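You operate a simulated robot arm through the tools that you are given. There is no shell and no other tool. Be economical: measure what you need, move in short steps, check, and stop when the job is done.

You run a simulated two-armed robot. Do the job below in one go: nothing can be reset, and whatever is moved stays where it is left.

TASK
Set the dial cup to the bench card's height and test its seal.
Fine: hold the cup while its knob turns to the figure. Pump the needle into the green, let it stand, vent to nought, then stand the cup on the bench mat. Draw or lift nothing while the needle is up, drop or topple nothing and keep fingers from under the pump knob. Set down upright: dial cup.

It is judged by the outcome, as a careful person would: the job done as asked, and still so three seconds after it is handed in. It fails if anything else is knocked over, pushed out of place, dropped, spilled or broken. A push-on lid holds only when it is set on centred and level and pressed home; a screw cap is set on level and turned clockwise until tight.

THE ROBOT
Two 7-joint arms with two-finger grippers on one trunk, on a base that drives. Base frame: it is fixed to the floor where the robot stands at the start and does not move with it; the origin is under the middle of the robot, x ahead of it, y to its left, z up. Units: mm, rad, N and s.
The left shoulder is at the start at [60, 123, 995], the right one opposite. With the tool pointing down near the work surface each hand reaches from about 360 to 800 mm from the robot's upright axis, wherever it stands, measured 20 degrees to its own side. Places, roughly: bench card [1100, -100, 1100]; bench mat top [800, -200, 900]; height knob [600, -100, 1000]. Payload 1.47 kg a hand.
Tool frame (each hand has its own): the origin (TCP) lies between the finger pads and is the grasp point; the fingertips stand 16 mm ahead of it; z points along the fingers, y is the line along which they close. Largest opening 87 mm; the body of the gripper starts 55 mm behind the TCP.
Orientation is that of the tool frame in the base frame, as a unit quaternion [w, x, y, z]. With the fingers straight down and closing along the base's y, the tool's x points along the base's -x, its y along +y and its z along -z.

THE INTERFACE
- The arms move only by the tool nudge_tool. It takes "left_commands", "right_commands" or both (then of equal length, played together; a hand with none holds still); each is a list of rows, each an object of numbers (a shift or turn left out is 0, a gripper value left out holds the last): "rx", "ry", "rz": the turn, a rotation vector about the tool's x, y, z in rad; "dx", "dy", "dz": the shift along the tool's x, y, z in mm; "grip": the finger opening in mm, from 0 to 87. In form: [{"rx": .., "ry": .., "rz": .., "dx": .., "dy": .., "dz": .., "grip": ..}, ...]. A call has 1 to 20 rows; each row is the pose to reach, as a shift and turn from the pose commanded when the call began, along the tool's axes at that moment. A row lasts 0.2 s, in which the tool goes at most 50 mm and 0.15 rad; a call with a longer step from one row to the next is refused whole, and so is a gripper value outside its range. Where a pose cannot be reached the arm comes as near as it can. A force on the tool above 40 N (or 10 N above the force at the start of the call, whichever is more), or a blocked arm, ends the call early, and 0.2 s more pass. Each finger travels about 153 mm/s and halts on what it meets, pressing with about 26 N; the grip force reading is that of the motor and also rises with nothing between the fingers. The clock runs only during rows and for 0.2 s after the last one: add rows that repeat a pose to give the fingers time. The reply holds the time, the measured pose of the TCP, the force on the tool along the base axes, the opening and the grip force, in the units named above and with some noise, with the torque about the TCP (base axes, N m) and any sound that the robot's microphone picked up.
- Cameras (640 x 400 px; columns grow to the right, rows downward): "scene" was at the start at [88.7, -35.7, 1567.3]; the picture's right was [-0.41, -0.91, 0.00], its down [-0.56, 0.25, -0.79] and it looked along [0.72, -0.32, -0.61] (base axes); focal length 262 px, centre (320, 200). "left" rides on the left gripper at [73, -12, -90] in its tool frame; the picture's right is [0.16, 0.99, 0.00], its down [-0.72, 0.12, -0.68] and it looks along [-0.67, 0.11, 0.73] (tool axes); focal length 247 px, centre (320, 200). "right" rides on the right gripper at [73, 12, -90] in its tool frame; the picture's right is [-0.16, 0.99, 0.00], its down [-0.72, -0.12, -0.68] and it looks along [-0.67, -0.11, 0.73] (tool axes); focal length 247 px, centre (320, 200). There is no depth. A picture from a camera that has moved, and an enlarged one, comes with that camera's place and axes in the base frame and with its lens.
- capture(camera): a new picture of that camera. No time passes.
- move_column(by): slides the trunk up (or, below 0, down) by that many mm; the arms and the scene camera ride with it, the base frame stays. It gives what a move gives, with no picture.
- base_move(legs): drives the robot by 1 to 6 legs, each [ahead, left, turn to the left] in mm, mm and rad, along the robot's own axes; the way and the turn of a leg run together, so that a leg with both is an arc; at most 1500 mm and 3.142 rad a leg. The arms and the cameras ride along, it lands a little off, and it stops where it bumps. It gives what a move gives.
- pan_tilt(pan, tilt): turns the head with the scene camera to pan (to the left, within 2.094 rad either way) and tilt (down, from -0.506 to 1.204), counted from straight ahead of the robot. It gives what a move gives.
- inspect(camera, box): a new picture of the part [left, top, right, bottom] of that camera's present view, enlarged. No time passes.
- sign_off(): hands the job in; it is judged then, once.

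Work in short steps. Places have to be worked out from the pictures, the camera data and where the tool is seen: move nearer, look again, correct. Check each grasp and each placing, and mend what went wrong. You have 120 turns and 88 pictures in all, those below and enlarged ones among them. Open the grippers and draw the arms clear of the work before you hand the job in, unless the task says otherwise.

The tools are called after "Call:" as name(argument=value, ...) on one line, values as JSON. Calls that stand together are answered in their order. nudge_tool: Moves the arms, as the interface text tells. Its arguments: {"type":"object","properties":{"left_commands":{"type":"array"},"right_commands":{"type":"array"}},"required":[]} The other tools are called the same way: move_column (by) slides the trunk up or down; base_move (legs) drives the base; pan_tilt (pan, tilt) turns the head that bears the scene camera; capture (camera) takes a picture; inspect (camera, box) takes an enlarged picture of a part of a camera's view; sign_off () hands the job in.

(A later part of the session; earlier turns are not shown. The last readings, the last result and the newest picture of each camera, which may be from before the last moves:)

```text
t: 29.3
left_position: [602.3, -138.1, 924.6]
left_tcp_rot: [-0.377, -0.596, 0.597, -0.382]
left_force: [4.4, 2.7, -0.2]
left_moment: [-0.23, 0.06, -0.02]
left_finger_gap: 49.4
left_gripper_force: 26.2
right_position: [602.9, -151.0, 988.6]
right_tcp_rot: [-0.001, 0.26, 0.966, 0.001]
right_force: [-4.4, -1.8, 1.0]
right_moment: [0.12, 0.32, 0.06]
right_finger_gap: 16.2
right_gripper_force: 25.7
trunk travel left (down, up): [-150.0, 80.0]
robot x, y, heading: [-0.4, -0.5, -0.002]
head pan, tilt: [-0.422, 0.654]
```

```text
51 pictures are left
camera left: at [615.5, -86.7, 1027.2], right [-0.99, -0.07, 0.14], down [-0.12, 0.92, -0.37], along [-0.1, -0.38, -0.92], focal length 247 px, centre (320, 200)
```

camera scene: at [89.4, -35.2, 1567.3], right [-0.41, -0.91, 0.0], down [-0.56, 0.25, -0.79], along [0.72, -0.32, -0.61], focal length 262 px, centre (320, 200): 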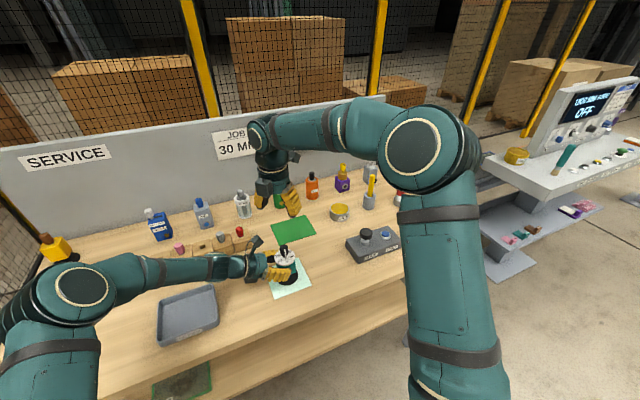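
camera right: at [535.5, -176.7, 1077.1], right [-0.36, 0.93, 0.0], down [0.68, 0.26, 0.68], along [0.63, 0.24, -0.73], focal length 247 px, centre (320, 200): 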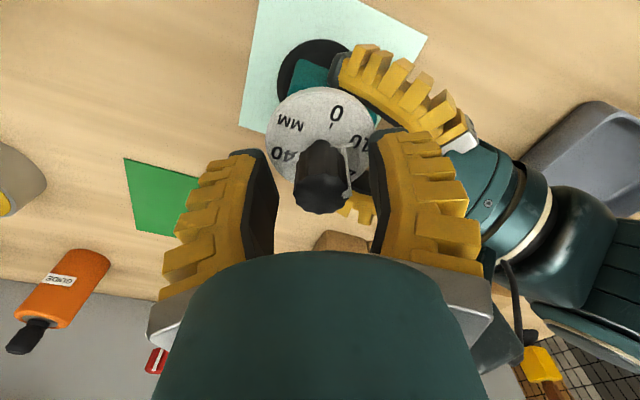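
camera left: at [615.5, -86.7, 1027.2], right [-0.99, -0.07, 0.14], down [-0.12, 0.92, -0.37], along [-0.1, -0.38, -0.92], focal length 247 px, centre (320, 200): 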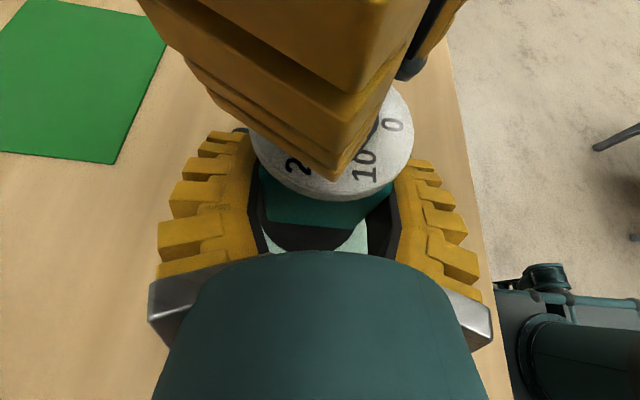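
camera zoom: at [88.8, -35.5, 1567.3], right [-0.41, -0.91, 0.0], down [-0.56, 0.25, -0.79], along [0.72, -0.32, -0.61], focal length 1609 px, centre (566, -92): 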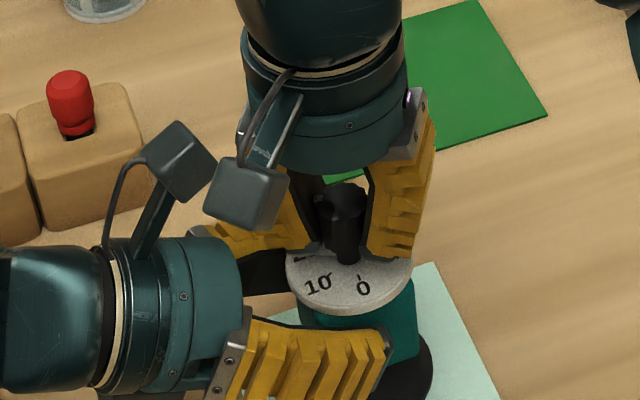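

Pointer should be near 20. Open, turn back and look.

Call:
nudge_tool(right_commands=[{"grip": 30}, {"grip": 42}, {"grip": 42}, {"rz": -0.12}, {"rz": -0.25}, {"rz": -0.38}, {"rz": -0.51}, {"rz": -0.64}, {"rz": -0.77}, {"rz": -0.9}, {"rz": -1.047}])

Call:
inspect(camera="left", box=[230, 0, 430, 210])

Call:
inspect(camera="right", box=[240, 70, 400, 220])

```text
t: 31.7
left_position: [603.3, -138.0, 923.7]
left_tcp_rot: [-0.377, -0.597, 0.598, -0.381]
left_force: [-0.4, 0.4, 0.3]
left_moment: [0.05, 0.09, -0.04]
left_finger_gap: 49.3
left_gripper_force: 26.1
right_position: [604.8, -150.5, 987.2]
right_tcp_rot: [0.0, -0.26, 0.966, -0.001]
right_force: [0.4, -0.3, 0.8]
right_moment: [0.0, 0.0, -0.01]
right_finger_gap: 47.6
right_gripper_force: 4.6
trunk travel left (down, up): [-150.0, 80.0]
robot x, y, heading: [0.2, -0.9, -0.003]
head pan, tilt: [-0.422, 0.654]
```

```text
1.90 times, centred on (330, 105) of left
camera zoom: at [615.6, -86.7, 1027.2], right [-0.99, -0.07, 0.14], down [-0.12, 0.92, -0.37], along [-0.1, -0.38, -0.92], focal length 470 px, centre (301, 381)
```

zoom: 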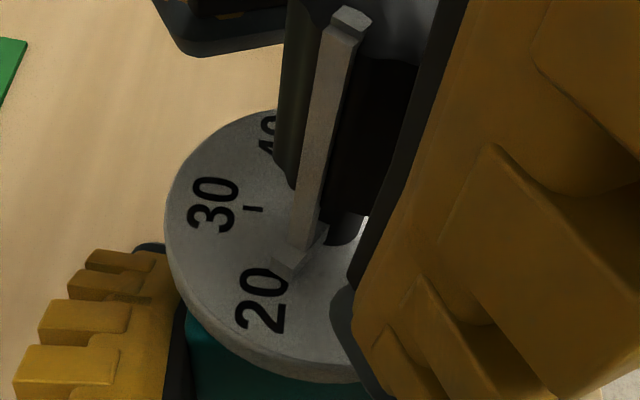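

```text
2.67 times, centred on (320, 145) of right
camera zoom: at [535.1, -177.0, 1077.3], right [-0.36, 0.93, 0.0], down [0.68, 0.26, 0.68], along [0.63, 0.24, -0.73], focal length 659 px, centre (320, 347)
```

zoom: 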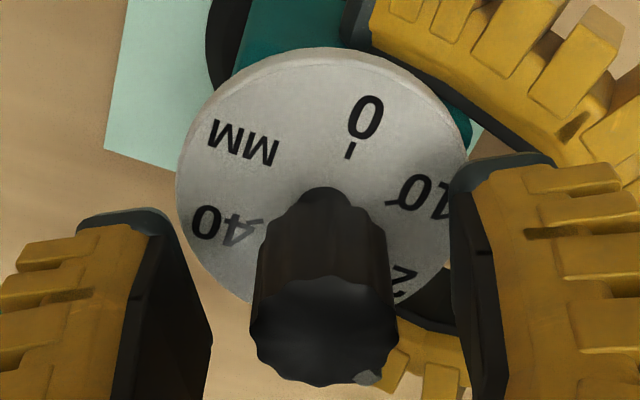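

The pointer sits near 20. I regrip at this pose and turn 60° more.

Call:
nudge_tool(right_commands=[{"grip": 34}, {"grip": 28}, {"grip": 22}, {"grip": 16}, {"grip": 10}, {"grip": 8}, {"grip": 8}, {"grip": 8}])

Call:
nudge_tool(right_commands=[{"rz": 0.1}, {"rz": 0.2}, {"rz": 0.3}, {"rz": 0.4}, {"rz": 0.5}, {"rz": 0.6}, {"rz": 0.7}, {"rz": 0.8}, {"rz": 0.9}, {"rz": 1.0}, {"rz": 1.047}])

Call:
inspect(camera="left", box=[230, 0, 430, 210])

```text
t: 33.5
left_position: [601.8, -138.2, 924.6]
left_tcp_rot: [0.377, 0.597, -0.596, 0.382]
left_force: [6.1, -5.7, -1.3]
left_moment: [0.35, 0.16, 0.06]
left_finger_gap: 49.2
left_gripper_force: 25.7
right_position: [603.6, -150.5, 987.9]
right_tcp_rot: [0.0, -0.259, 0.966, 0.0]
right_force: [-5.6, 4.7, 5.9]
right_moment: [-0.15, 0.32, 0.0]
right_finger_gap: 18.5
right_gripper_force: 26.2
trunk travel left (down, up): [-150.0, 80.0]
robot x, y, heading: [2.9, -1.9, -0.003]
head pan, tilt: [-0.422, 0.654]
```

```text
t: 35.9
left_position: [603.1, -136.5, 925.4]
left_tcp_rot: [0.377, 0.597, -0.596, 0.382]
left_force: [9.4, 1.9, 1.0]
left_moment: [-0.58, 0.23, 0.13]
left_finger_gap: 49.0
left_gripper_force: 25.5
right_position: [604.0, -150.3, 988.0]
right_tcp_rot: [0.0, 0.26, 0.966, 0.001]
right_force: [-7.4, -3.8, 6.1]
right_moment: [0.19, 0.34, 0.06]
right_finger_gap: 16.7
right_gripper_force: 25.8
trunk travel left (down, up): [-150.0, 80.0]
robot x, y, heading: [0.4, 0.0, 0.001]
head pan, tilt: [-0.422, 0.654]
```

```text
1.90 times, centred on (330, 105) of left
camera zoom: at [615.8, -86.4, 1027.3], right [-0.99, -0.07, 0.14], down [-0.12, 0.92, -0.37], along [-0.1, -0.38, -0.92], focal length 470 px, centre (301, 381)
```

zoom: 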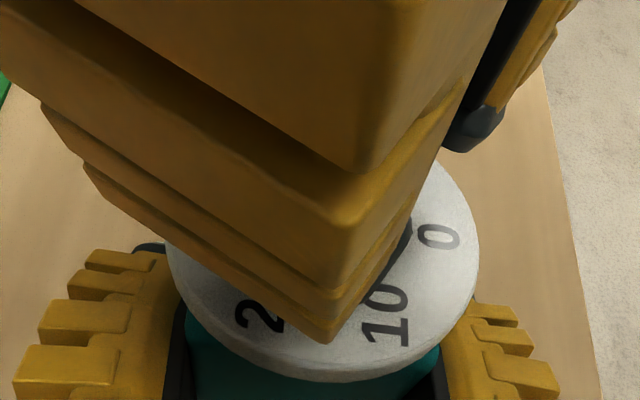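

Open and turn back to read the dial.

Call:
nudge_tool(right_commands=[{"grip": 30}, {"grip": 42}, {"grip": 42}, {"rz": -0.12}, {"rz": -0.25}, {"rz": -0.38}, {"rz": -0.51}, {"rz": -0.64}, {"rz": -0.77}, {"rz": -0.9}, {"rz": -1.047}])

Call:
inspect(camera="left", box=[240, 40, 360, 130])

```text
t: 38.3
left_position: [602.6, -138.3, 923.7]
left_tcp_rot: [-0.378, -0.596, 0.596, -0.382]
left_force: [-1.1, 0.6, 0.8]
left_moment: [-0.05, 0.05, -0.04]
left_finger_gap: 49.3
left_gripper_force: 26.6
right_position: [604.8, -151.1, 988.5]
right_tcp_rot: [0.0, -0.259, 0.966, 0.0]
right_force: [-0.5, -0.6, -0.5]
right_moment: [-0.01, 0.01, 0.0]
right_finger_gap: 47.7
right_gripper_force: 4.3
trunk travel left (down, up): [-150.0, 80.0]
robot x, y, heading: [3.1, 2.3, 0.002]
head pan, tilt: [-0.422, 0.654]
```

```text
4.44 times, centred on (300, 85) of left
camera zoom: at [615.6, -86.6, 1027.2], right [-0.99, -0.07, 0.14], down [-0.12, 0.92, -0.37], along [-0.1, -0.38, -0.92], focal length 1098 px, centre (409, 711)
```

zoom: 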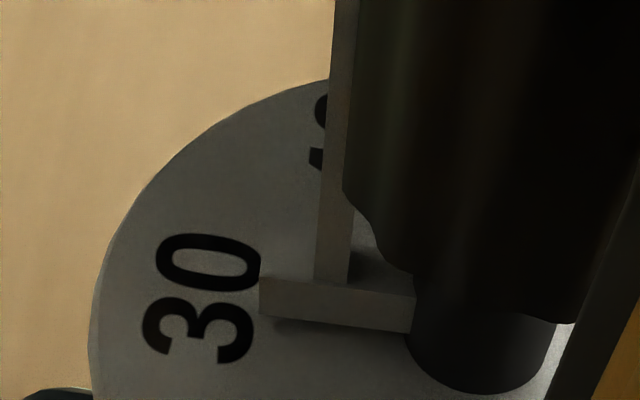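

The pointer bar covers the 30 tick. To verify within a degree or so, I raise the right hand and look from the far side.

Call:
nudge_tool(right_commands=[{"dz": -40}, {"dz": -80}, {"dz": -120, "rz": -0.14}, {"dz": -130, "rz": -0.28}, {"dz": -130, "rz": -0.42}, {"dz": -130, "rz": -0.56}, {"dz": -130, "rz": -0.7}, {"dz": -130, "rz": -0.84}, {"dz": -130, "rz": -0.98}, {"dz": -130, "rz": -1.12}, {"dz": -130, "rz": -1.26}, {"dz": -130, "rz": -1.4}, {"dz": -130, "rz": -1.54}, {"dz": -130, "rz": -1.68}, {"dz": -130, "rz": -1.82}, {"dz": -130, "rz": -1.95}, {"dz": -130, "rz": -2.09}])

Call:
inspect(camera="right", box=[260, 20, 400, 120])

Call:
inspect(camera="left", box=[240, 0, 420, 140])

```text
t: 41.9
left_position: [602.8, -137.9, 923.8]
left_tcp_rot: [-0.378, -0.596, 0.597, -0.381]
left_force: [0.0, 0.6, 0.6]
left_moment: [-0.06, 0.04, 0.0]
left_finger_gap: 49.0
left_gripper_force: 26.4
right_position: [604.6, -150.6, 1118.8]
right_tcp_rot: [0.0, 0.966, -0.26, 0.0]
right_force: [1.2, 0.5, 0.3]
right_moment: [-0.04, 0.0, -0.01]
right_finger_gap: 47.8
right_gripper_force: 4.3
trunk travel left (down, up): [-150.0, 80.0]
robot x, y, heading: [0.1, 0.5, 0.001]
head pan, tilt: [-0.422, 0.654]
```

```text
4.00 times, centred on (330, 70) of right
camera zoom: at [660.9, -196.7, 1207.9], right [-0.63, -0.78, 0.0], down [-0.57, 0.46, 0.68], along [-0.53, 0.43, -0.73], focal length 988 px, centre (280, 720)
```

zoom: 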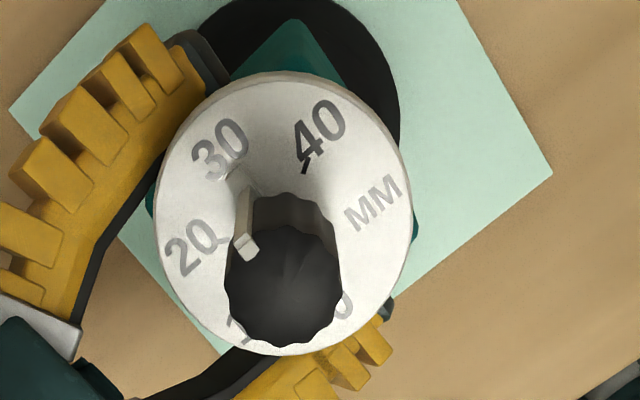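

```text
2.86 times, centred on (330, 70) of left
camera zoom: at [615.6, -86.7, 1027.2], right [-0.99, -0.07, 0.14], down [-0.12, 0.92, -0.37], along [-0.1, -0.38, -0.92], focal length 706 px, centre (291, 571)
```

zoom: 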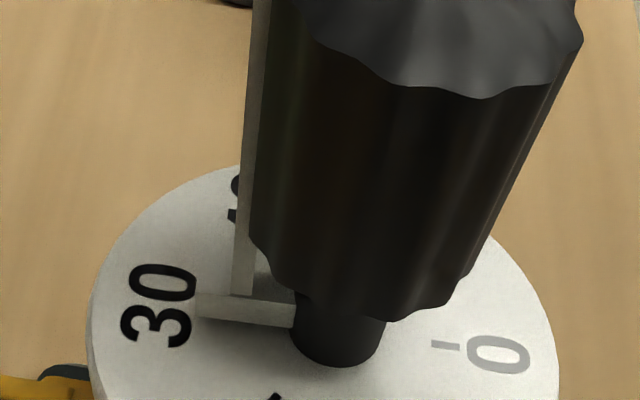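

The bar points at 30; a tighter zoom to judge the tick.

Call:
inspect(camera="right", box=[296, 40, 356, 90])

```text
8.00 times, centred on (326, 65) of right
camera zoom: at [660.9, -196.7, 1207.9], right [-0.63, -0.78, 0.0], down [-0.57, 0.46, 0.68], along [-0.53, 0.43, -0.73], focal length 1976 px, centre (272, 1280)
```

zoom: 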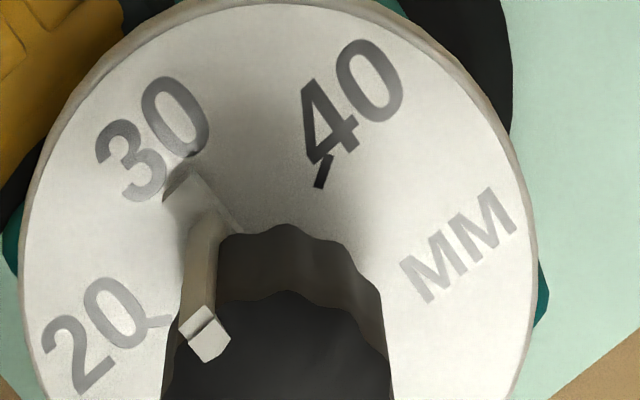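

Tick geometry puts 30 straight away from the robot (20 and 40 ticks symmetric about it) and the bar is on it within ~2°, so the dial is set. I open the left fingers so nothing pulls on the cup during the test, and take the right hand over towards the pump.

Call:
nudge_tool(right_commands=[{"dx": 8, "dy": 14, "rz": 0.145, "grip": 20}, {"dx": 16, "dy": 28, "rz": 0.29, "grip": 0}, {"dx": 24, "dy": 42, "rz": 0.435}, {"dx": 32, "dy": 56, "rz": 0.58}, {"dx": 40, "dy": 70, "rz": 0.725}, {"dx": 48, "dy": 84, "rz": 0.87}, {"dx": 56, "dy": 98, "rz": 1.015}, {"dx": 64, "dy": 112, "rz": 1.16}, {"dx": 72, "dy": 126, "rz": 1.305}, {"dx": 80, "dy": 140, "rz": 1.45}, {"dx": 88, "dy": 154, "rz": 1.6}, {"dx": 96, "dy": 168, "rz": 1.745}, {"dx": 104, "dy": 182, "rz": 1.89}, {"dx": 112, "dy": 196, "rz": 2.035}, {"dx": 120, "dy": 210, "rz": 2.18}, {"dx": 128, "dy": 224, "rz": 2.325}, {"dx": 136, "dy": 238, "rz": 2.47}, {"dx": 145, "dy": 251, "rz": 2.618}], left_commands=[{"grip": 52}, {"grip": 56}, {"grip": 62}, {"grip": 70}, {"grip": 80}, {"grip": 87}, {}, {}, {}, {}, {}, {}, {}, {}, {}, {}, {}, {}])

Call:
capture(camera="right")

Call:
capture(camera="scene")

```text
t: 45.7
left_position: [603.5, -138.3, 924.2]
left_tcp_rot: [-0.378, -0.596, 0.597, -0.381]
left_force: [0.5, -0.2, 0.7]
left_moment: [-0.03, 0.01, 0.03]
left_finger_gap: 87.1
left_gripper_force: 0.0
right_position: [603.3, -440.6, 1117.3]
right_tcp_rot: [-0.001, 0.003, 1.0, 0.0]
right_force: [0.2, -0.4, 0.3]
right_moment: [0.05, -0.01, 0.0]
right_finger_gap: 0.0
right_gripper_force: 25.7
trunk travel left (down, up): [-150.0, 80.0]
robot x, y, heading: [0.2, -0.6, -0.003]
head pan, tilt: [-0.422, 0.654]
```

```text
43 pictures are left
camera right: at [529.8, -428.8, 1207.7], right [0.16, 0.99, 0.0], down [0.72, -0.12, 0.68], along [0.67, -0.11, -0.73], focal length 247 px, centre (320, 200)
```

right: 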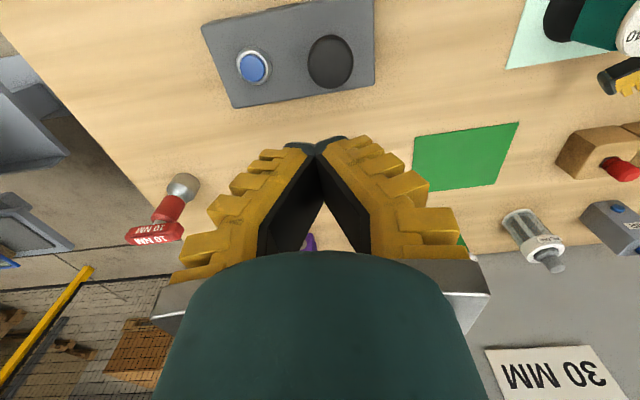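

```text
42 pictures are left
camera scene: at [89.0, -36.1, 1567.2], right [-0.41, -0.91, 0.0], down [-0.56, 0.25, -0.79], along [0.72, -0.32, -0.61], focal length 262 px, centre (320, 200)
```

scene: 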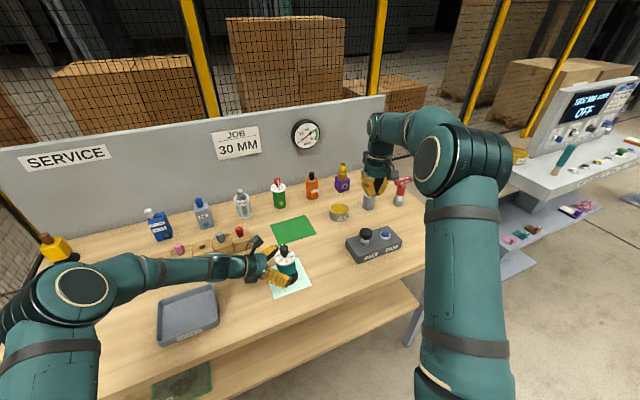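

Pump knob ≈ (594.5, -428.5, top ≈945); vent ≈ (595, -514, 905). I bring the closed fingertips above the pump knob and look.

Call:
nudge_tool(right_commands=[{"dx": 4, "dy": 6, "dz": 40}, {"dx": 8.8, "dy": 12, "dz": 80}, {"dx": 8.8, "dy": 12, "dz": 110}, {"dx": 8.8, "dy": 12, "dz": 132}])

Call:
inspect(camera="scene", box=[330, 200, 430, 270])

Call:
capture(camera="right")

```text
t: 46.7
left_position: [601.9, -137.4, 925.3]
left_tcp_rot: [-0.378, -0.597, 0.597, -0.382]
left_force: [-0.4, -0.1, 0.4]
left_moment: [0.01, 0.01, -0.01]
left_finger_gap: 86.9
left_gripper_force: 0.0
right_position: [592.0, -428.9, 988.9]
right_tcp_rot: [-0.001, 0.001, 1.0, 0.001]
right_force: [-0.2, -1.0, 0.4]
right_moment: [-0.02, -0.02, -0.01]
right_finger_gap: 0.0
right_gripper_force: 26.3
trunk travel left (down, up): [-150.0, 80.0]
robot x, y, heading: [-0.9, -4.0, 0.0]
head pan, tilt: [-0.422, 0.654]
```

```text
5.71 times, centred on (380, 235) of scene
camera zoom: at [89.0, -35.6, 1567.3], right [-0.41, -0.91, 0.0], down [-0.56, 0.25, -0.79], along [0.72, -0.32, -0.61], focal length 1494 px, centre (-23, 0)
```

zoom: 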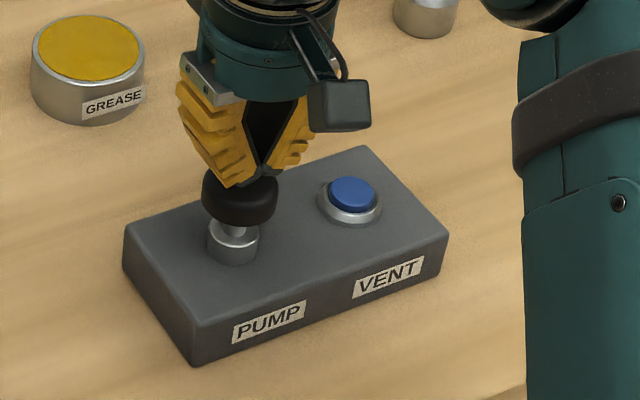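

```text
40 pictures are left
camera right: at [519.9, -416.8, 1076.9], right [0.16, 0.99, 0.0], down [0.72, -0.12, 0.68], along [0.67, -0.11, -0.73], focal length 247 px, centre (320, 200)
```

right: 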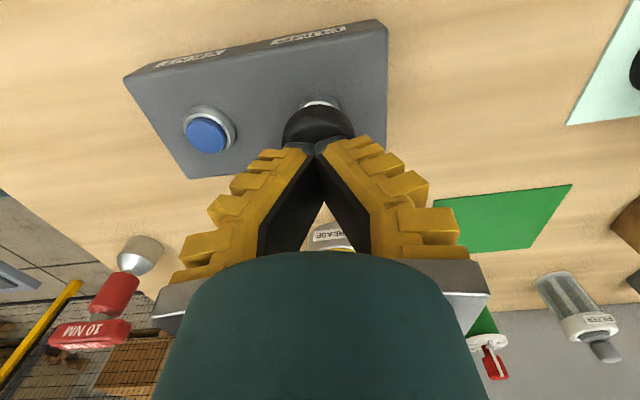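

The tips are above the knob; I probe down slowly.

Call:
nudge_tool(right_commands=[{"dx": -2, "dz": 4}, {"dx": -2, "dz": 8}, {"dx": -2, "dz": 12}, {"dx": -2, "dz": 16}, {"dx": -2, "dz": 20}, {"dx": -2, "dz": 24}, {"dx": -2, "dz": 28}])

Call:
inspect(camera="scene", box=[330, 200, 430, 270])

Call:
inspect(camera="scene", box=[280, 110, 330, 155])

```text
t: 48.3
left_position: [603.8, -137.5, 923.8]
left_tcp_rot: [-0.377, -0.597, 0.597, -0.381]
left_force: [0.1, -0.5, 0.1]
left_moment: [0.0, 0.03, 0.01]
left_finger_gap: 86.9
left_gripper_force: 0.1
right_position: [594.5, -427.1, 956.8]
right_tcp_rot: [0.0, 0.002, 1.0, 0.0]
right_force: [0.2, -0.2, 2.2]
right_moment: [0.0, 0.02, 0.03]
right_finger_gap: 6.1
right_gripper_force: 27.9
trunk travel left (down, up): [-150.0, 80.0]
robot x, y, heading: [2.2, 1.5, -0.002]
head pan, tilt: [-0.422, 0.654]
```

```text
5.71 times, centred on (380, 235) of scene
camera zoom: at [88.7, -35.5, 1567.3], right [-0.41, -0.91, 0.0], down [-0.56, 0.25, -0.79], along [0.72, -0.32, -0.61], focal length 1494 px, centre (-23, 0)
```

zoom: 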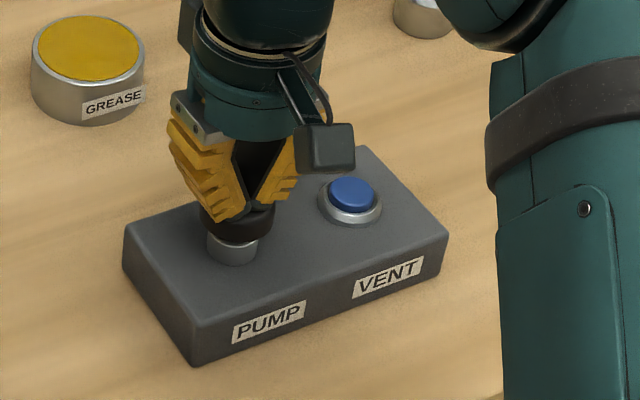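

```text
8.89 times, centred on (305, 132) of scene
camera zoom: at [88.7, -35.5, 1567.3], right [-0.41, -0.91, 0.0], down [-0.56, 0.25, -0.79], along [0.72, -0.32, -0.61], focal length 2324 px, centre (453, 800)
```

zoom: 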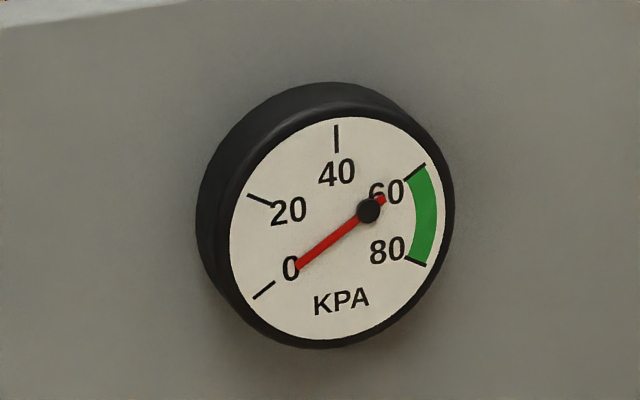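

The knob went down easily, needle still 0. I press a little more, then release to test one stroke.

Call:
nudge_tool(right_commands=[{"dz": 2}, {"dz": 4}, {"dz": 6}, {"dz": 6}])

Call:
inspect(camera="scene", box=[280, 110, 330, 155])

```text
t: 49.3
left_position: [604.6, -137.7, 923.6]
left_tcp_rot: [0.377, 0.597, -0.597, 0.382]
left_force: [0.3, 0.2, 0.0]
left_moment: [0.01, -0.01, -0.02]
left_finger_gap: 86.9
left_gripper_force: 0.0
right_position: [595.7, -428.5, 953.1]
right_tcp_rot: [0.0, 0.002, 1.0, 0.0]
right_force: [0.3, 1.7, 2.5]
right_moment: [0.0, -0.02, -0.01]
right_finger_gap: 5.6
right_gripper_force: 28.3
trunk travel left (down, up): [-150.0, 80.0]
robot x, y, heading: [-1.1, -1.2, 0.003]
head pan, tilt: [-0.422, 0.654]
```

```text
8.89 times, centred on (305, 132) of scene
camera zoom: at [88.6, -35.2, 1567.3], right [-0.41, -0.91, 0.0], down [-0.56, 0.25, -0.79], along [0.72, -0.32, -0.61], focal length 2324 px, centre (453, 800)
```

zoom: 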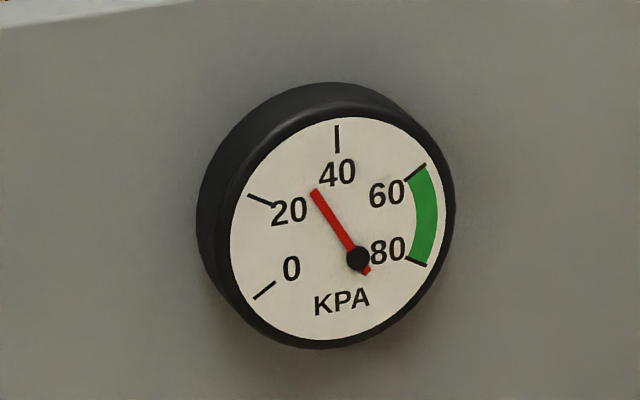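

One stroke raised the needle to about 30 kPa. I let the knob come up and check the needle.

Call:
nudge_tool(right_commands=[{"dz": -6}, {"dz": -14}, {"dz": -22}, {"dz": -28}, {"dz": -28}])

Call:
inspect(camera="scene", box=[330, 200, 430, 270])

Call:
inspect(camera="scene", box=[280, 110, 330, 155])

```text
t: 50.5
left_position: [603.1, -137.3, 923.9]
left_tcp_rot: [-0.377, -0.597, 0.597, -0.381]
left_force: [-0.3, -0.1, 0.6]
left_moment: [-0.03, -0.02, 0.0]
left_finger_gap: 86.9
left_gripper_force: 0.1
right_position: [595.5, -427.1, 978.8]
right_tcp_rot: [-0.001, 0.002, 1.0, -0.001]
right_force: [0.5, 0.5, -0.5]
right_moment: [-0.01, 0.01, 0.02]
right_finger_gap: 0.0
right_gripper_force: 28.1
trunk travel left (down, up): [-150.0, 80.0]
robot x, y, heading: [0.6, 0.0, -0.001]
head pan, tilt: [-0.422, 0.654]
```

```text
5.71 times, centred on (380, 235) of scene
camera zoom: at [88.9, -35.6, 1567.3], right [-0.41, -0.91, 0.0], down [-0.56, 0.25, -0.79], along [0.72, -0.32, -0.61], focal length 1494 px, centre (-23, 0)
```

zoom: 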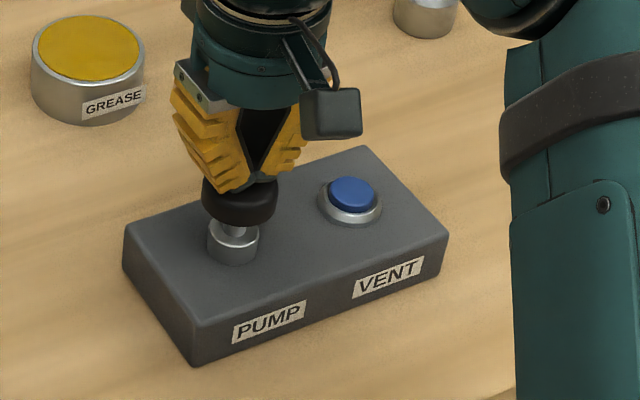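

```text
8.89 times, centred on (305, 132) of scene
camera zoom: at [88.9, -35.6, 1567.3], right [-0.41, -0.91, 0.0], down [-0.56, 0.25, -0.79], along [0.72, -0.32, -0.61], focal length 2324 px, centre (453, 800)
```

zoom: 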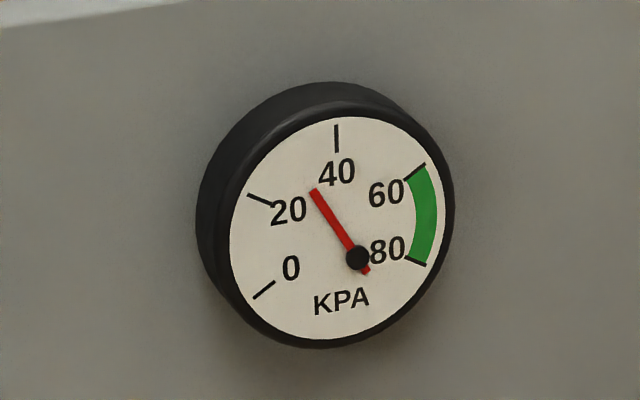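

The needle holds at ~30 and the knob springs back. Second stroke, same depth, then back up.

Call:
nudge_tool(right_commands=[{"dz": 7}, {"dz": 14}, {"dz": 20}, {"dz": 25}, {"dz": 28}, {"dz": 28}, {"dz": 22}, {"dz": 12}, {"dz": 0}, {"dz": 0}])

Call:
inspect(camera="scene", box=[280, 110, 330, 155])

```text
t: 52.7
left_position: [603.0, -137.4, 923.2]
left_tcp_rot: [-0.377, -0.596, 0.597, -0.382]
left_force: [-0.8, 1.5, 0.7]
left_moment: [-0.01, 0.01, -0.01]
left_finger_gap: 86.9
left_gripper_force: 0.1
right_position: [595.2, -428.4, 978.8]
right_tcp_rot: [0.0, 0.003, 1.0, 0.0]
right_force: [0.0, -1.0, -0.3]
right_moment: [0.03, 0.03, -0.01]
right_finger_gap: 0.0
right_gripper_force: 28.0
trunk travel left (down, up): [-150.0, 80.0]
robot x, y, heading: [-1.4, 1.0, -0.003]
head pan, tilt: [-0.422, 0.654]
```

```text
8.89 times, centred on (305, 132) of scene
camera zoom: at [89.0, -35.7, 1567.2], right [-0.41, -0.91, 0.0], down [-0.56, 0.25, -0.79], along [0.72, -0.32, -0.61], focal length 2324 px, centre (453, 800)
```

zoom: 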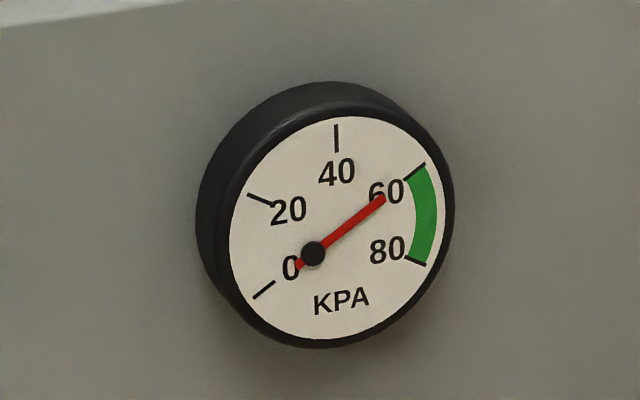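

The needle is right at the edge of the green, ~60. I zoom in more to see exactly where it stands.

Call:
inspect(camera="scene", box=[294, 120, 318, 147])

```text
14.81 times, centred on (306, 134) of scene
camera zoom: at [89.0, -35.7, 1567.2], right [-0.41, -0.91, 0.0], down [-0.56, 0.25, -0.79], along [0.72, -0.32, -0.61], focal length 3873 px, centre (527, 1185)
```

zoom: 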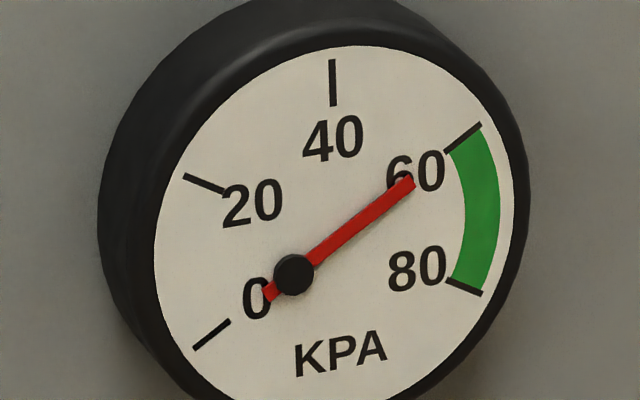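

The needle stands almost exactly at 60. I make a third, partial stroke in small steps, watching the gauge.

Call:
nudge_tool(right_commands=[{"dz": 8}, {"dz": 16}, {"dz": 22}, {"dz": 22}])

Call:
inspect(camera="scene", box=[294, 120, 318, 147])

```text
t: 53.7
left_position: [603.8, -137.8, 923.8]
left_tcp_rot: [-0.377, -0.597, 0.597, -0.381]
left_force: [-0.2, -0.3, -0.2]
left_moment: [-0.03, 0.03, 0.04]
left_finger_gap: 87.2
left_gripper_force: 0.0
right_position: [595.8, -428.8, 959.1]
right_tcp_rot: [0.0, 0.002, 1.0, 0.0]
right_force: [0.1, 0.4, 1.8]
right_moment: [-0.02, 0.0, 0.02]
right_finger_gap: 6.1
right_gripper_force: 28.7
trunk travel left (down, up): [-150.0, 80.0]
robot x, y, heading: [1.1, 1.4, -0.002]
head pan, tilt: [-0.422, 0.654]
```

```text
14.81 times, centred on (306, 134) of scene
camera zoom: at [88.6, -35.3, 1567.3], right [-0.41, -0.91, 0.0], down [-0.56, 0.25, -0.79], along [0.72, -0.32, -0.61], focal length 3873 px, centre (527, 1185)
```

zoom: 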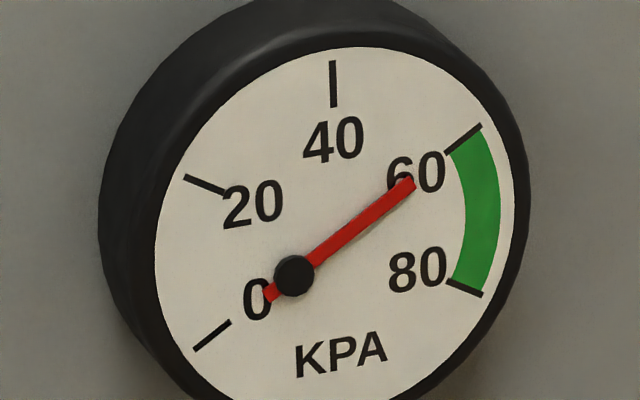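

No change at this depth. One or two millimetres further.

Call:
nudge_tool(right_commands=[{"dz": 1}, {"dz": 2}])

Call:
inspect(camera="scene", box=[294, 120, 318, 147])

```text
t: 54.3
left_position: [602.8, -137.2, 924.6]
left_tcp_rot: [0.377, 0.597, -0.597, 0.382]
left_force: [-0.2, -0.6, -0.5]
left_moment: [-0.02, 0.01, 0.01]
left_finger_gap: 87.1
left_gripper_force: 0.0
right_position: [595.2, -428.5, 956.1]
right_tcp_rot: [0.0, 0.001, 1.0, 0.0]
right_force: [1.4, 0.3, 1.9]
right_moment: [-0.01, -0.02, 0.02]
right_finger_gap: 5.9
right_gripper_force: 28.2
trunk travel left (down, up): [-150.0, 80.0]
robot x, y, heading: [1.1, -0.3, -0.005]
head pan, tilt: [-0.422, 0.654]
```

```text
14.81 times, centred on (306, 134) of scene
camera zoom: at [88.8, -35.4, 1567.3], right [-0.41, -0.91, 0.0], down [-0.56, 0.25, -0.79], along [0.72, -0.32, -0.61], focal length 3873 px, centre (527, 1185)
```

zoom: 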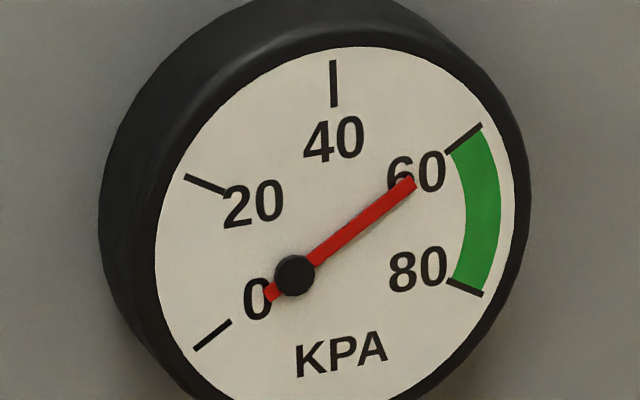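

Pressure seems to be added only at the bottom of a stroke, about 30 each, and a third full stroke could overshoot 80. Safer: vent now and study a stroke from zero. I lift off the knob and move over the vent button.

Call:
nudge_tool(right_commands=[{"dz": -10}, {"dz": -24}, {"dz": -36}, {"dz": -36, "dy": -43}, {"dz": -36, "dy": -86}, {"dz": -10, "dy": -86}, {"dz": 10, "dy": -86}, {"dz": 22, "dy": -86}])

Call:
inspect(camera="scene", box=[340, 200, 440, 270])

```text
t: 56.1
left_position: [603.1, -137.9, 923.7]
left_tcp_rot: [-0.378, -0.596, 0.598, -0.38]
left_force: [-0.6, 0.2, 0.2]
left_moment: [0.01, 0.0, -0.05]
left_finger_gap: 86.8
left_gripper_force: 0.1
right_position: [593.5, -513.3, 933.5]
right_tcp_rot: [0.0, 0.002, 1.0, 0.0]
right_force: [-0.8, -0.8, -0.6]
right_moment: [-0.05, 0.0, 0.0]
right_finger_gap: 0.0
right_gripper_force: 28.9
trunk travel left (down, up): [-150.0, 80.0]
robot x, y, heading: [3.5, 0.8, -0.001]
head pan, tilt: [-0.422, 0.654]
```

```text
5.71 times, centred on (390, 235) of scene
camera zoom: at [89.2, -35.5, 1567.3], right [-0.41, -0.91, 0.0], down [-0.56, 0.25, -0.79], along [0.72, -0.32, -0.61], focal length 1494 px, centre (-80, 0)
```

zoom: 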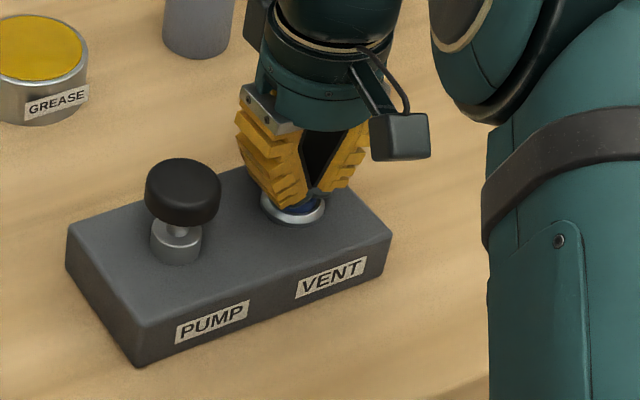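

The tips are over the button. I press down slowly and hold.

Call:
nudge_tool(right_commands=[{"dz": 3}, {"dz": 6}, {"dz": 9}, {"dz": 11}, {"dz": 13}, {"dz": 15}, {"dz": 15}, {"dz": 15}])

Call:
inspect(camera="scene", box=[294, 120, 318, 147])

```text
t: 57.9
left_position: [602.4, -137.1, 924.8]
left_tcp_rot: [-0.378, -0.596, 0.597, -0.382]
left_force: [-1.2, 0.2, 0.9]
left_moment: [-0.01, 0.03, -0.02]
left_finger_gap: 87.3
left_gripper_force: 0.1
right_position: [595.4, -512.6, 920.7]
right_tcp_rot: [0.001, 0.002, 1.0, -0.001]
right_force: [0.7, -2.7, 23.5]
right_moment: [-0.03, 0.0, -0.01]
right_finger_gap: 5.8
right_gripper_force: 28.9
trunk travel left (down, up): [-150.0, 80.0]
robot x, y, heading: [0.4, -1.6, 0.001]
head pan, tilt: [-0.422, 0.654]
heard: click
```

```text
14.81 times, centred on (306, 134) of scene
camera zoom: at [86.9, -34.1, 1567.5], right [-0.41, -0.91, 0.0], down [-0.55, 0.25, -0.79], along [0.72, -0.33, -0.61], focal length 3873 px, centre (527, 1185)
```

zoom: 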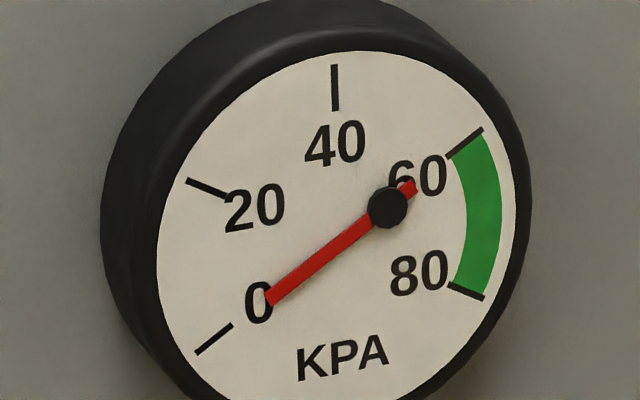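

Venting works (click, needle 0). Back over the pump knob.

Call:
nudge_tool(right_commands=[{"dz": -15}, {"dz": -45}, {"dz": -63}, {"dz": -63, "dy": 43}, {"dz": -63, "dy": 86}, {"dz": -50, "dy": 86}, {"dz": -45, "dy": 86}, {"dz": -41, "dy": 86}, {"dz": -38, "dy": 86}])

Call:
inspect(camera="scene", box=[294, 120, 318, 147])

```text
t: 59.9
left_position: [602.9, -138.4, 923.8]
left_tcp_rot: [-0.377, -0.596, 0.597, -0.381]
left_force: [-0.1, 0.4, 0.0]
left_moment: [0.02, 0.04, 0.01]
left_finger_gap: 86.9
left_gripper_force: 0.0
right_position: [596.3, -428.5, 956.2]
right_tcp_rot: [-0.001, 0.002, 1.0, 0.0]
right_force: [0.0, 1.2, 2.2]
right_moment: [0.01, 0.0, 0.0]
right_finger_gap: 6.2
right_gripper_force: 28.1
trunk travel left (down, up): [-150.0, 80.0]
robot x, y, heading: [-1.0, 3.3, -0.001]
head pan, tilt: [-0.422, 0.654]
```

```text
14.81 times, centred on (306, 134) of scene
camera zoom: at [88.6, -35.3, 1567.3], right [-0.41, -0.91, 0.0], down [-0.56, 0.25, -0.79], along [0.72, -0.32, -0.61], focal length 3873 px, centre (527, 1185)
```

zoom: 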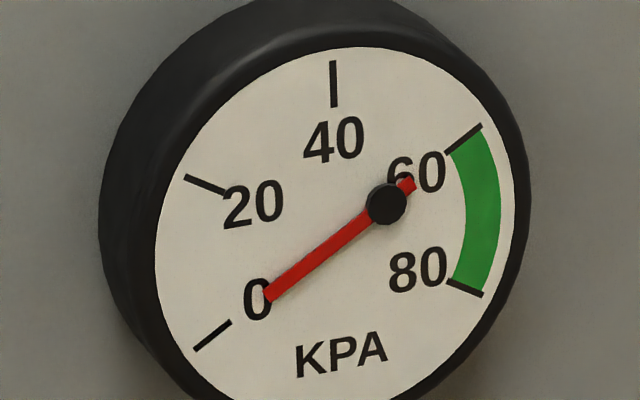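

At this depth, no gain yet. I press fully to the bottom to learn what a full stroke gives.

Call:
nudge_tool(right_commands=[{"dz": 2}, {"dz": 4}, {"dz": 6}, {"dz": 8}, {"dz": 8}])

Call:
inspect(camera="scene", box=[294, 120, 318, 147])

```text
t: 61.1
left_position: [603.9, -137.5, 923.9]
left_tcp_rot: [0.377, 0.597, -0.596, 0.382]
left_force: [-0.3, 0.0, -0.1]
left_moment: [-0.01, 0.0, 0.0]
left_finger_gap: 87.0
left_gripper_force: 0.0
right_position: [596.0, -428.0, 949.1]
right_tcp_rot: [0.0, 0.001, 1.0, 0.0]
right_force: [-0.3, -0.2, 4.1]
right_moment: [-0.01, 0.0, -0.03]
right_finger_gap: 6.0
right_gripper_force: 28.2
trunk travel left (down, up): [-150.0, 80.0]
robot x, y, heading: [0.6, -2.0, -0.002]
head pan, tilt: [-0.422, 0.654]
```

```text
14.81 times, centred on (306, 134) of scene
camera zoom: at [88.5, -35.5, 1567.3], right [-0.41, -0.91, 0.0], down [-0.56, 0.25, -0.79], along [0.72, -0.32, -0.61], focal length 3873 px, centre (527, 1185)
```

zoom: 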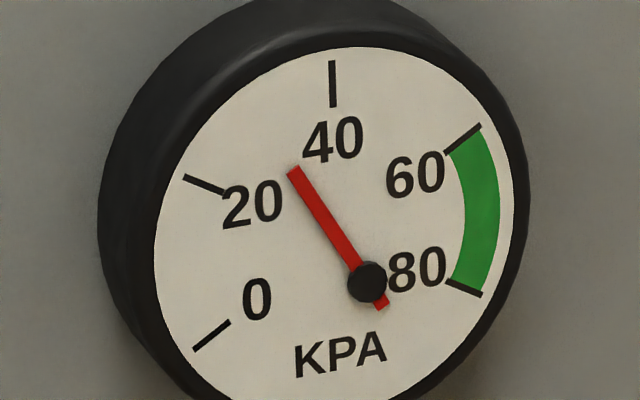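

Again ~30 regardless of depth. I let the knob up and make the second stroke, stepping finely through the trigger depth.

Call:
nudge_tool(right_commands=[{"dz": -10}, {"dz": -22}, {"dz": -34}, {"dz": -34}, {"dz": -22}, {"dz": -14}, {"dz": -8}, {"dz": -7}, {"dz": -6.5}, {"dz": -6.5}])

Call:
inspect(camera="scene", box=[294, 120, 318, 147])

```text
t: 63.3
left_position: [602.3, -138.0, 924.5]
left_tcp_rot: [-0.377, -0.597, 0.598, -0.38]
left_force: [-0.3, 0.1, -0.2]
left_moment: [0.0, 0.01, 0.03]
left_finger_gap: 87.0
left_gripper_force: 0.0
right_position: [595.2, -428.0, 956.4]
right_tcp_rot: [0.0, 0.002, 1.0, 0.0]
right_force: [-1.2, 1.4, 2.1]
right_moment: [-0.01, 0.02, -0.01]
right_finger_gap: 5.9
right_gripper_force: 27.7
trunk travel left (down, up): [-150.0, 80.0]
robot x, y, heading: [2.2, 1.1, -0.001]
head pan, tilt: [-0.422, 0.654]
```

```text
14.81 times, centred on (306, 134) of scene
camera zoom: at [88.6, -35.3, 1567.3], right [-0.41, -0.91, 0.0], down [-0.56, 0.25, -0.79], along [0.72, -0.32, -0.61], focal length 3873 px, centre (527, 1185)
```

zoom: 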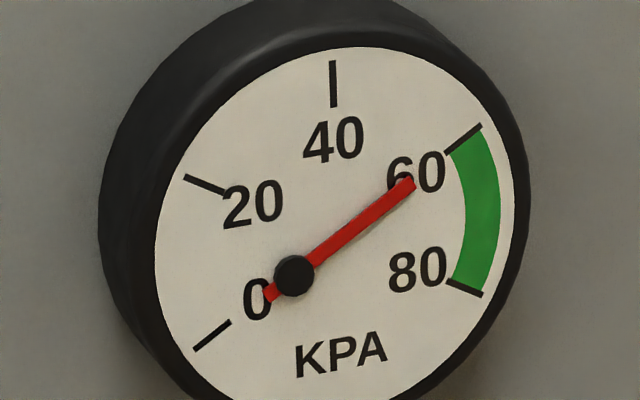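

Two strokes give 60 again, at the start of the green. I lift off the knob and let it stand a few seconds, then look again for drift.

Call:
nudge_tool(right_commands=[{"dz": -12}, {"dz": -24}, {"dz": -36}, {"dz": -36}, {"dz": -36}, {"dz": -36}, {"dz": -36}, {"dz": -36}, {"dz": -36}, {"dz": -36}, {"dz": -36}, {"dz": -36}, {"dz": -36}, {"dz": -36}, {"dz": -36}, {"dz": -36}, {"dz": -36}, {"dz": -36}, {"dz": -36}, {"dz": -36}])

Call:
inspect(camera="scene", box=[299, 126, 315, 138])

```text
t: 67.5
left_position: [602.5, -138.2, 923.3]
left_tcp_rot: [-0.378, -0.596, 0.597, -0.382]
left_force: [0.4, -0.5, -0.9]
left_moment: [-0.03, 0.0, -0.03]
left_finger_gap: 86.7
left_gripper_force: 0.1
right_position: [596.1, -427.2, 992.6]
right_tcp_rot: [0.0, 0.002, 1.0, 0.0]
right_force: [-0.3, -0.1, 0.8]
right_moment: [0.01, -0.01, -0.02]
right_finger_gap: 0.1
right_gripper_force: 27.9
trunk travel left (down, up): [-150.0, 80.0]
robot x, y, heading: [2.8, -0.5, -0.004]
head pan, tilt: [-0.422, 0.654]
```

```text
16.00 times, centred on (307, 132) of scene
camera zoom: at [88.8, -35.6, 1567.3], right [-0.41, -0.91, 0.0], down [-0.56, 0.25, -0.79], along [0.72, -0.32, -0.61], focal length 4183 px, centre (528, 1288)
```

zoom: 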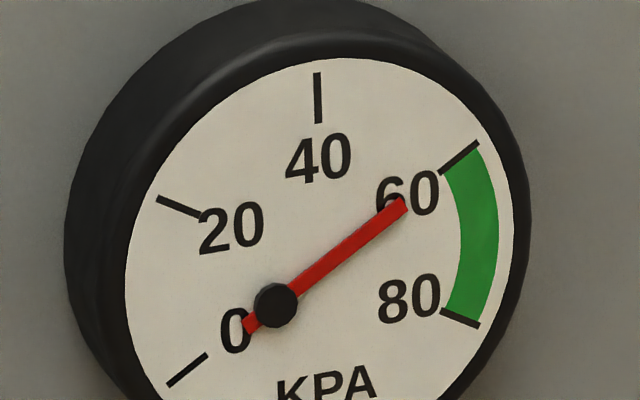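

It holds at 60 with no drop, but sits right on the band's edge; a third full stroke might overshoot. If venting is gradual, a brief tap then one stroke would land mid-green. I go above the vent button.

Call:
nudge_tool(right_commands=[{"dy": -43}, {"dy": -86}, {"dy": -86, "dz": 25}, {"dy": -86, "dz": 50}, {"dy": -86, "dz": 58}, {"dy": -86, "dz": 58}])

```text
t: 68.9
left_position: [604.0, -138.6, 924.4]
left_tcp_rot: [0.376, 0.597, -0.597, 0.382]
left_force: [0.9, -0.2, -0.4]
left_moment: [0.0, 0.02, 0.0]
left_finger_gap: 86.9
left_gripper_force: 0.1
right_position: [594.2, -513.6, 932.4]
right_tcp_rot: [0.0, 0.002, 1.0, 0.0]
right_force: [-0.6, -0.7, 0.3]
right_moment: [-0.03, 0.01, 0.0]
right_finger_gap: 0.0
right_gripper_force: 28.0
trunk travel left (down, up): [-150.0, 80.0]
robot x, y, heading: [3.0, -3.8, 0.005]
head pan, tilt: [-0.422, 0.654]
```

Now a short tap: down in one row, straight back up in the next.

Call:
nudge_tool(right_commands=[{"dz": 12}, {"dz": -6}, {"dz": -6}])

Call:
inspect(camera="scene", box=[299, 126, 315, 138])

```text
t: 69.7
left_position: [602.5, -138.0, 924.2]
left_tcp_rot: [0.377, 0.597, -0.597, 0.382]
left_force: [0.0, 0.0, 0.0]
left_moment: [0.02, -0.01, -0.01]
left_finger_gap: 87.0
left_gripper_force: 0.0
right_position: [596.9, -514.1, 938.6]
right_tcp_rot: [-0.001, 0.001, 1.0, 0.0]
right_force: [-0.2, 0.1, 0.3]
right_moment: [0.02, 0.01, -0.01]
right_finger_gap: 0.0
right_gripper_force: 28.4
trunk travel left (down, up): [-150.0, 80.0]
robot x, y, heading: [1.3, 1.1, -0.003]
head pan, tilt: [-0.422, 0.654]
heard: click
```

```text
16.00 times, centred on (307, 132) of scene
camera zoom: at [89.1, -35.7, 1567.2], right [-0.41, -0.91, 0.0], down [-0.56, 0.25, -0.79], along [0.72, -0.32, -0.61], focal length 4183 px, centre (528, 1288)
```

zoom: 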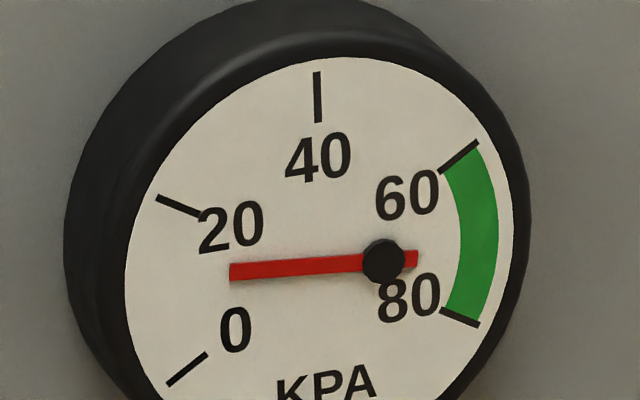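

Excellent: the tap bled it down to about 11 kPa, so two full strokes should land near 71. Back over the pump knob (staying above it).

Call:
nudge_tool(right_commands=[{"dz": -25}, {"dz": -48}, {"dz": -48, "dy": 43}, {"dz": -48, "dy": 86}, {"dz": -38, "dy": 86}, {"dz": -26, "dy": 86}, {"dz": -18, "dy": 86}, {"dz": -14, "dy": 86}, {"dz": -14, "dy": 86}, {"dz": -30, "dy": 86}, {"dz": -46, "dy": 86}, {"dz": -46, "dy": 86}])

Call:
inspect(camera="scene", box=[299, 126, 315, 138])

```text
t: 72.3
left_position: [602.7, -137.4, 923.7]
left_tcp_rot: [-0.378, -0.596, 0.597, -0.381]
left_force: [0.8, 0.1, 0.8]
left_moment: [0.0, 0.03, 0.0]
left_finger_gap: 87.0
left_gripper_force: 0.0
right_position: [595.1, -428.1, 985.3]
right_tcp_rot: [0.0, 0.002, 1.0, 0.0]
right_force: [-0.7, -0.5, -0.5]
right_moment: [0.03, -0.01, 0.0]
right_finger_gap: 0.0
right_gripper_force: 28.1
trunk travel left (down, up): [-150.0, 80.0]
robot x, y, heading: [1.8, -0.3, -0.002]
head pan, tilt: [-0.422, 0.654]
```

```text
16.00 times, centred on (307, 132) of scene
camera zoom: at [89.0, -35.6, 1567.2], right [-0.41, -0.91, 0.0], down [-0.56, 0.25, -0.79], along [0.72, -0.32, -0.61], focal length 4183 px, centre (528, 1288)
```

zoom: 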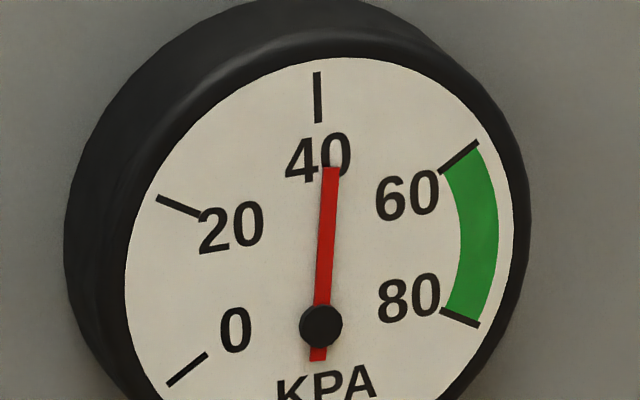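

Now ~41; one more stroke and then let it stand.

Call:
nudge_tool(right_commands=[{"dz": 10}, {"dz": 20}, {"dz": 28}, {"dz": 32}, {"dz": 32}, {"dz": 20}, {"dz": 8}, {"dz": -4}, {"dz": -4}, {"dz": -4}])

Call:
inspect(camera="scene", box=[299, 126, 315, 138])

```text
t: 74.5
left_position: [603.6, -138.8, 924.0]
left_tcp_rot: [-0.377, -0.597, 0.597, -0.382]
left_force: [-0.1, -0.2, 0.4]
left_moment: [-0.01, 0.02, 0.0]
left_finger_gap: 87.0
left_gripper_force: 0.1
right_position: [596.2, -428.4, 989.4]
right_tcp_rot: [0.0, 0.002, 1.0, 0.0]
right_force: [0.5, -0.5, 1.2]
right_moment: [0.02, 0.0, -0.03]
right_finger_gap: 0.0
right_gripper_force: 28.2
trunk travel left (down, up): [-150.0, 80.0]
robot x, y, heading: [1.6, 2.0, -0.0]
head pan, tilt: [-0.422, 0.654]
```

```text
16.00 times, centred on (307, 132) of scene
camera zoom: at [88.7, -35.5, 1567.3], right [-0.41, -0.91, 0.0], down [-0.56, 0.25, -0.79], along [0.72, -0.32, -0.61], focal length 4183 px, centre (528, 1288)
```

zoom: 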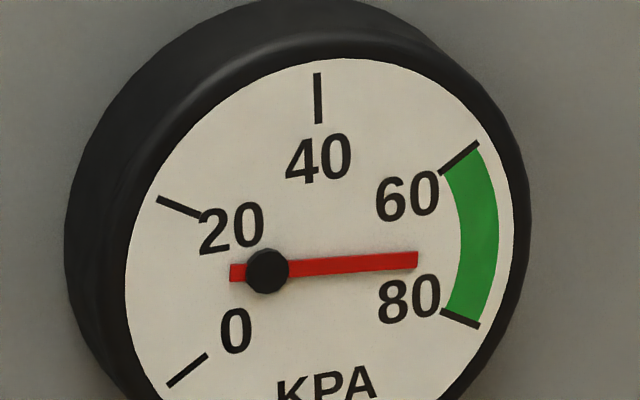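

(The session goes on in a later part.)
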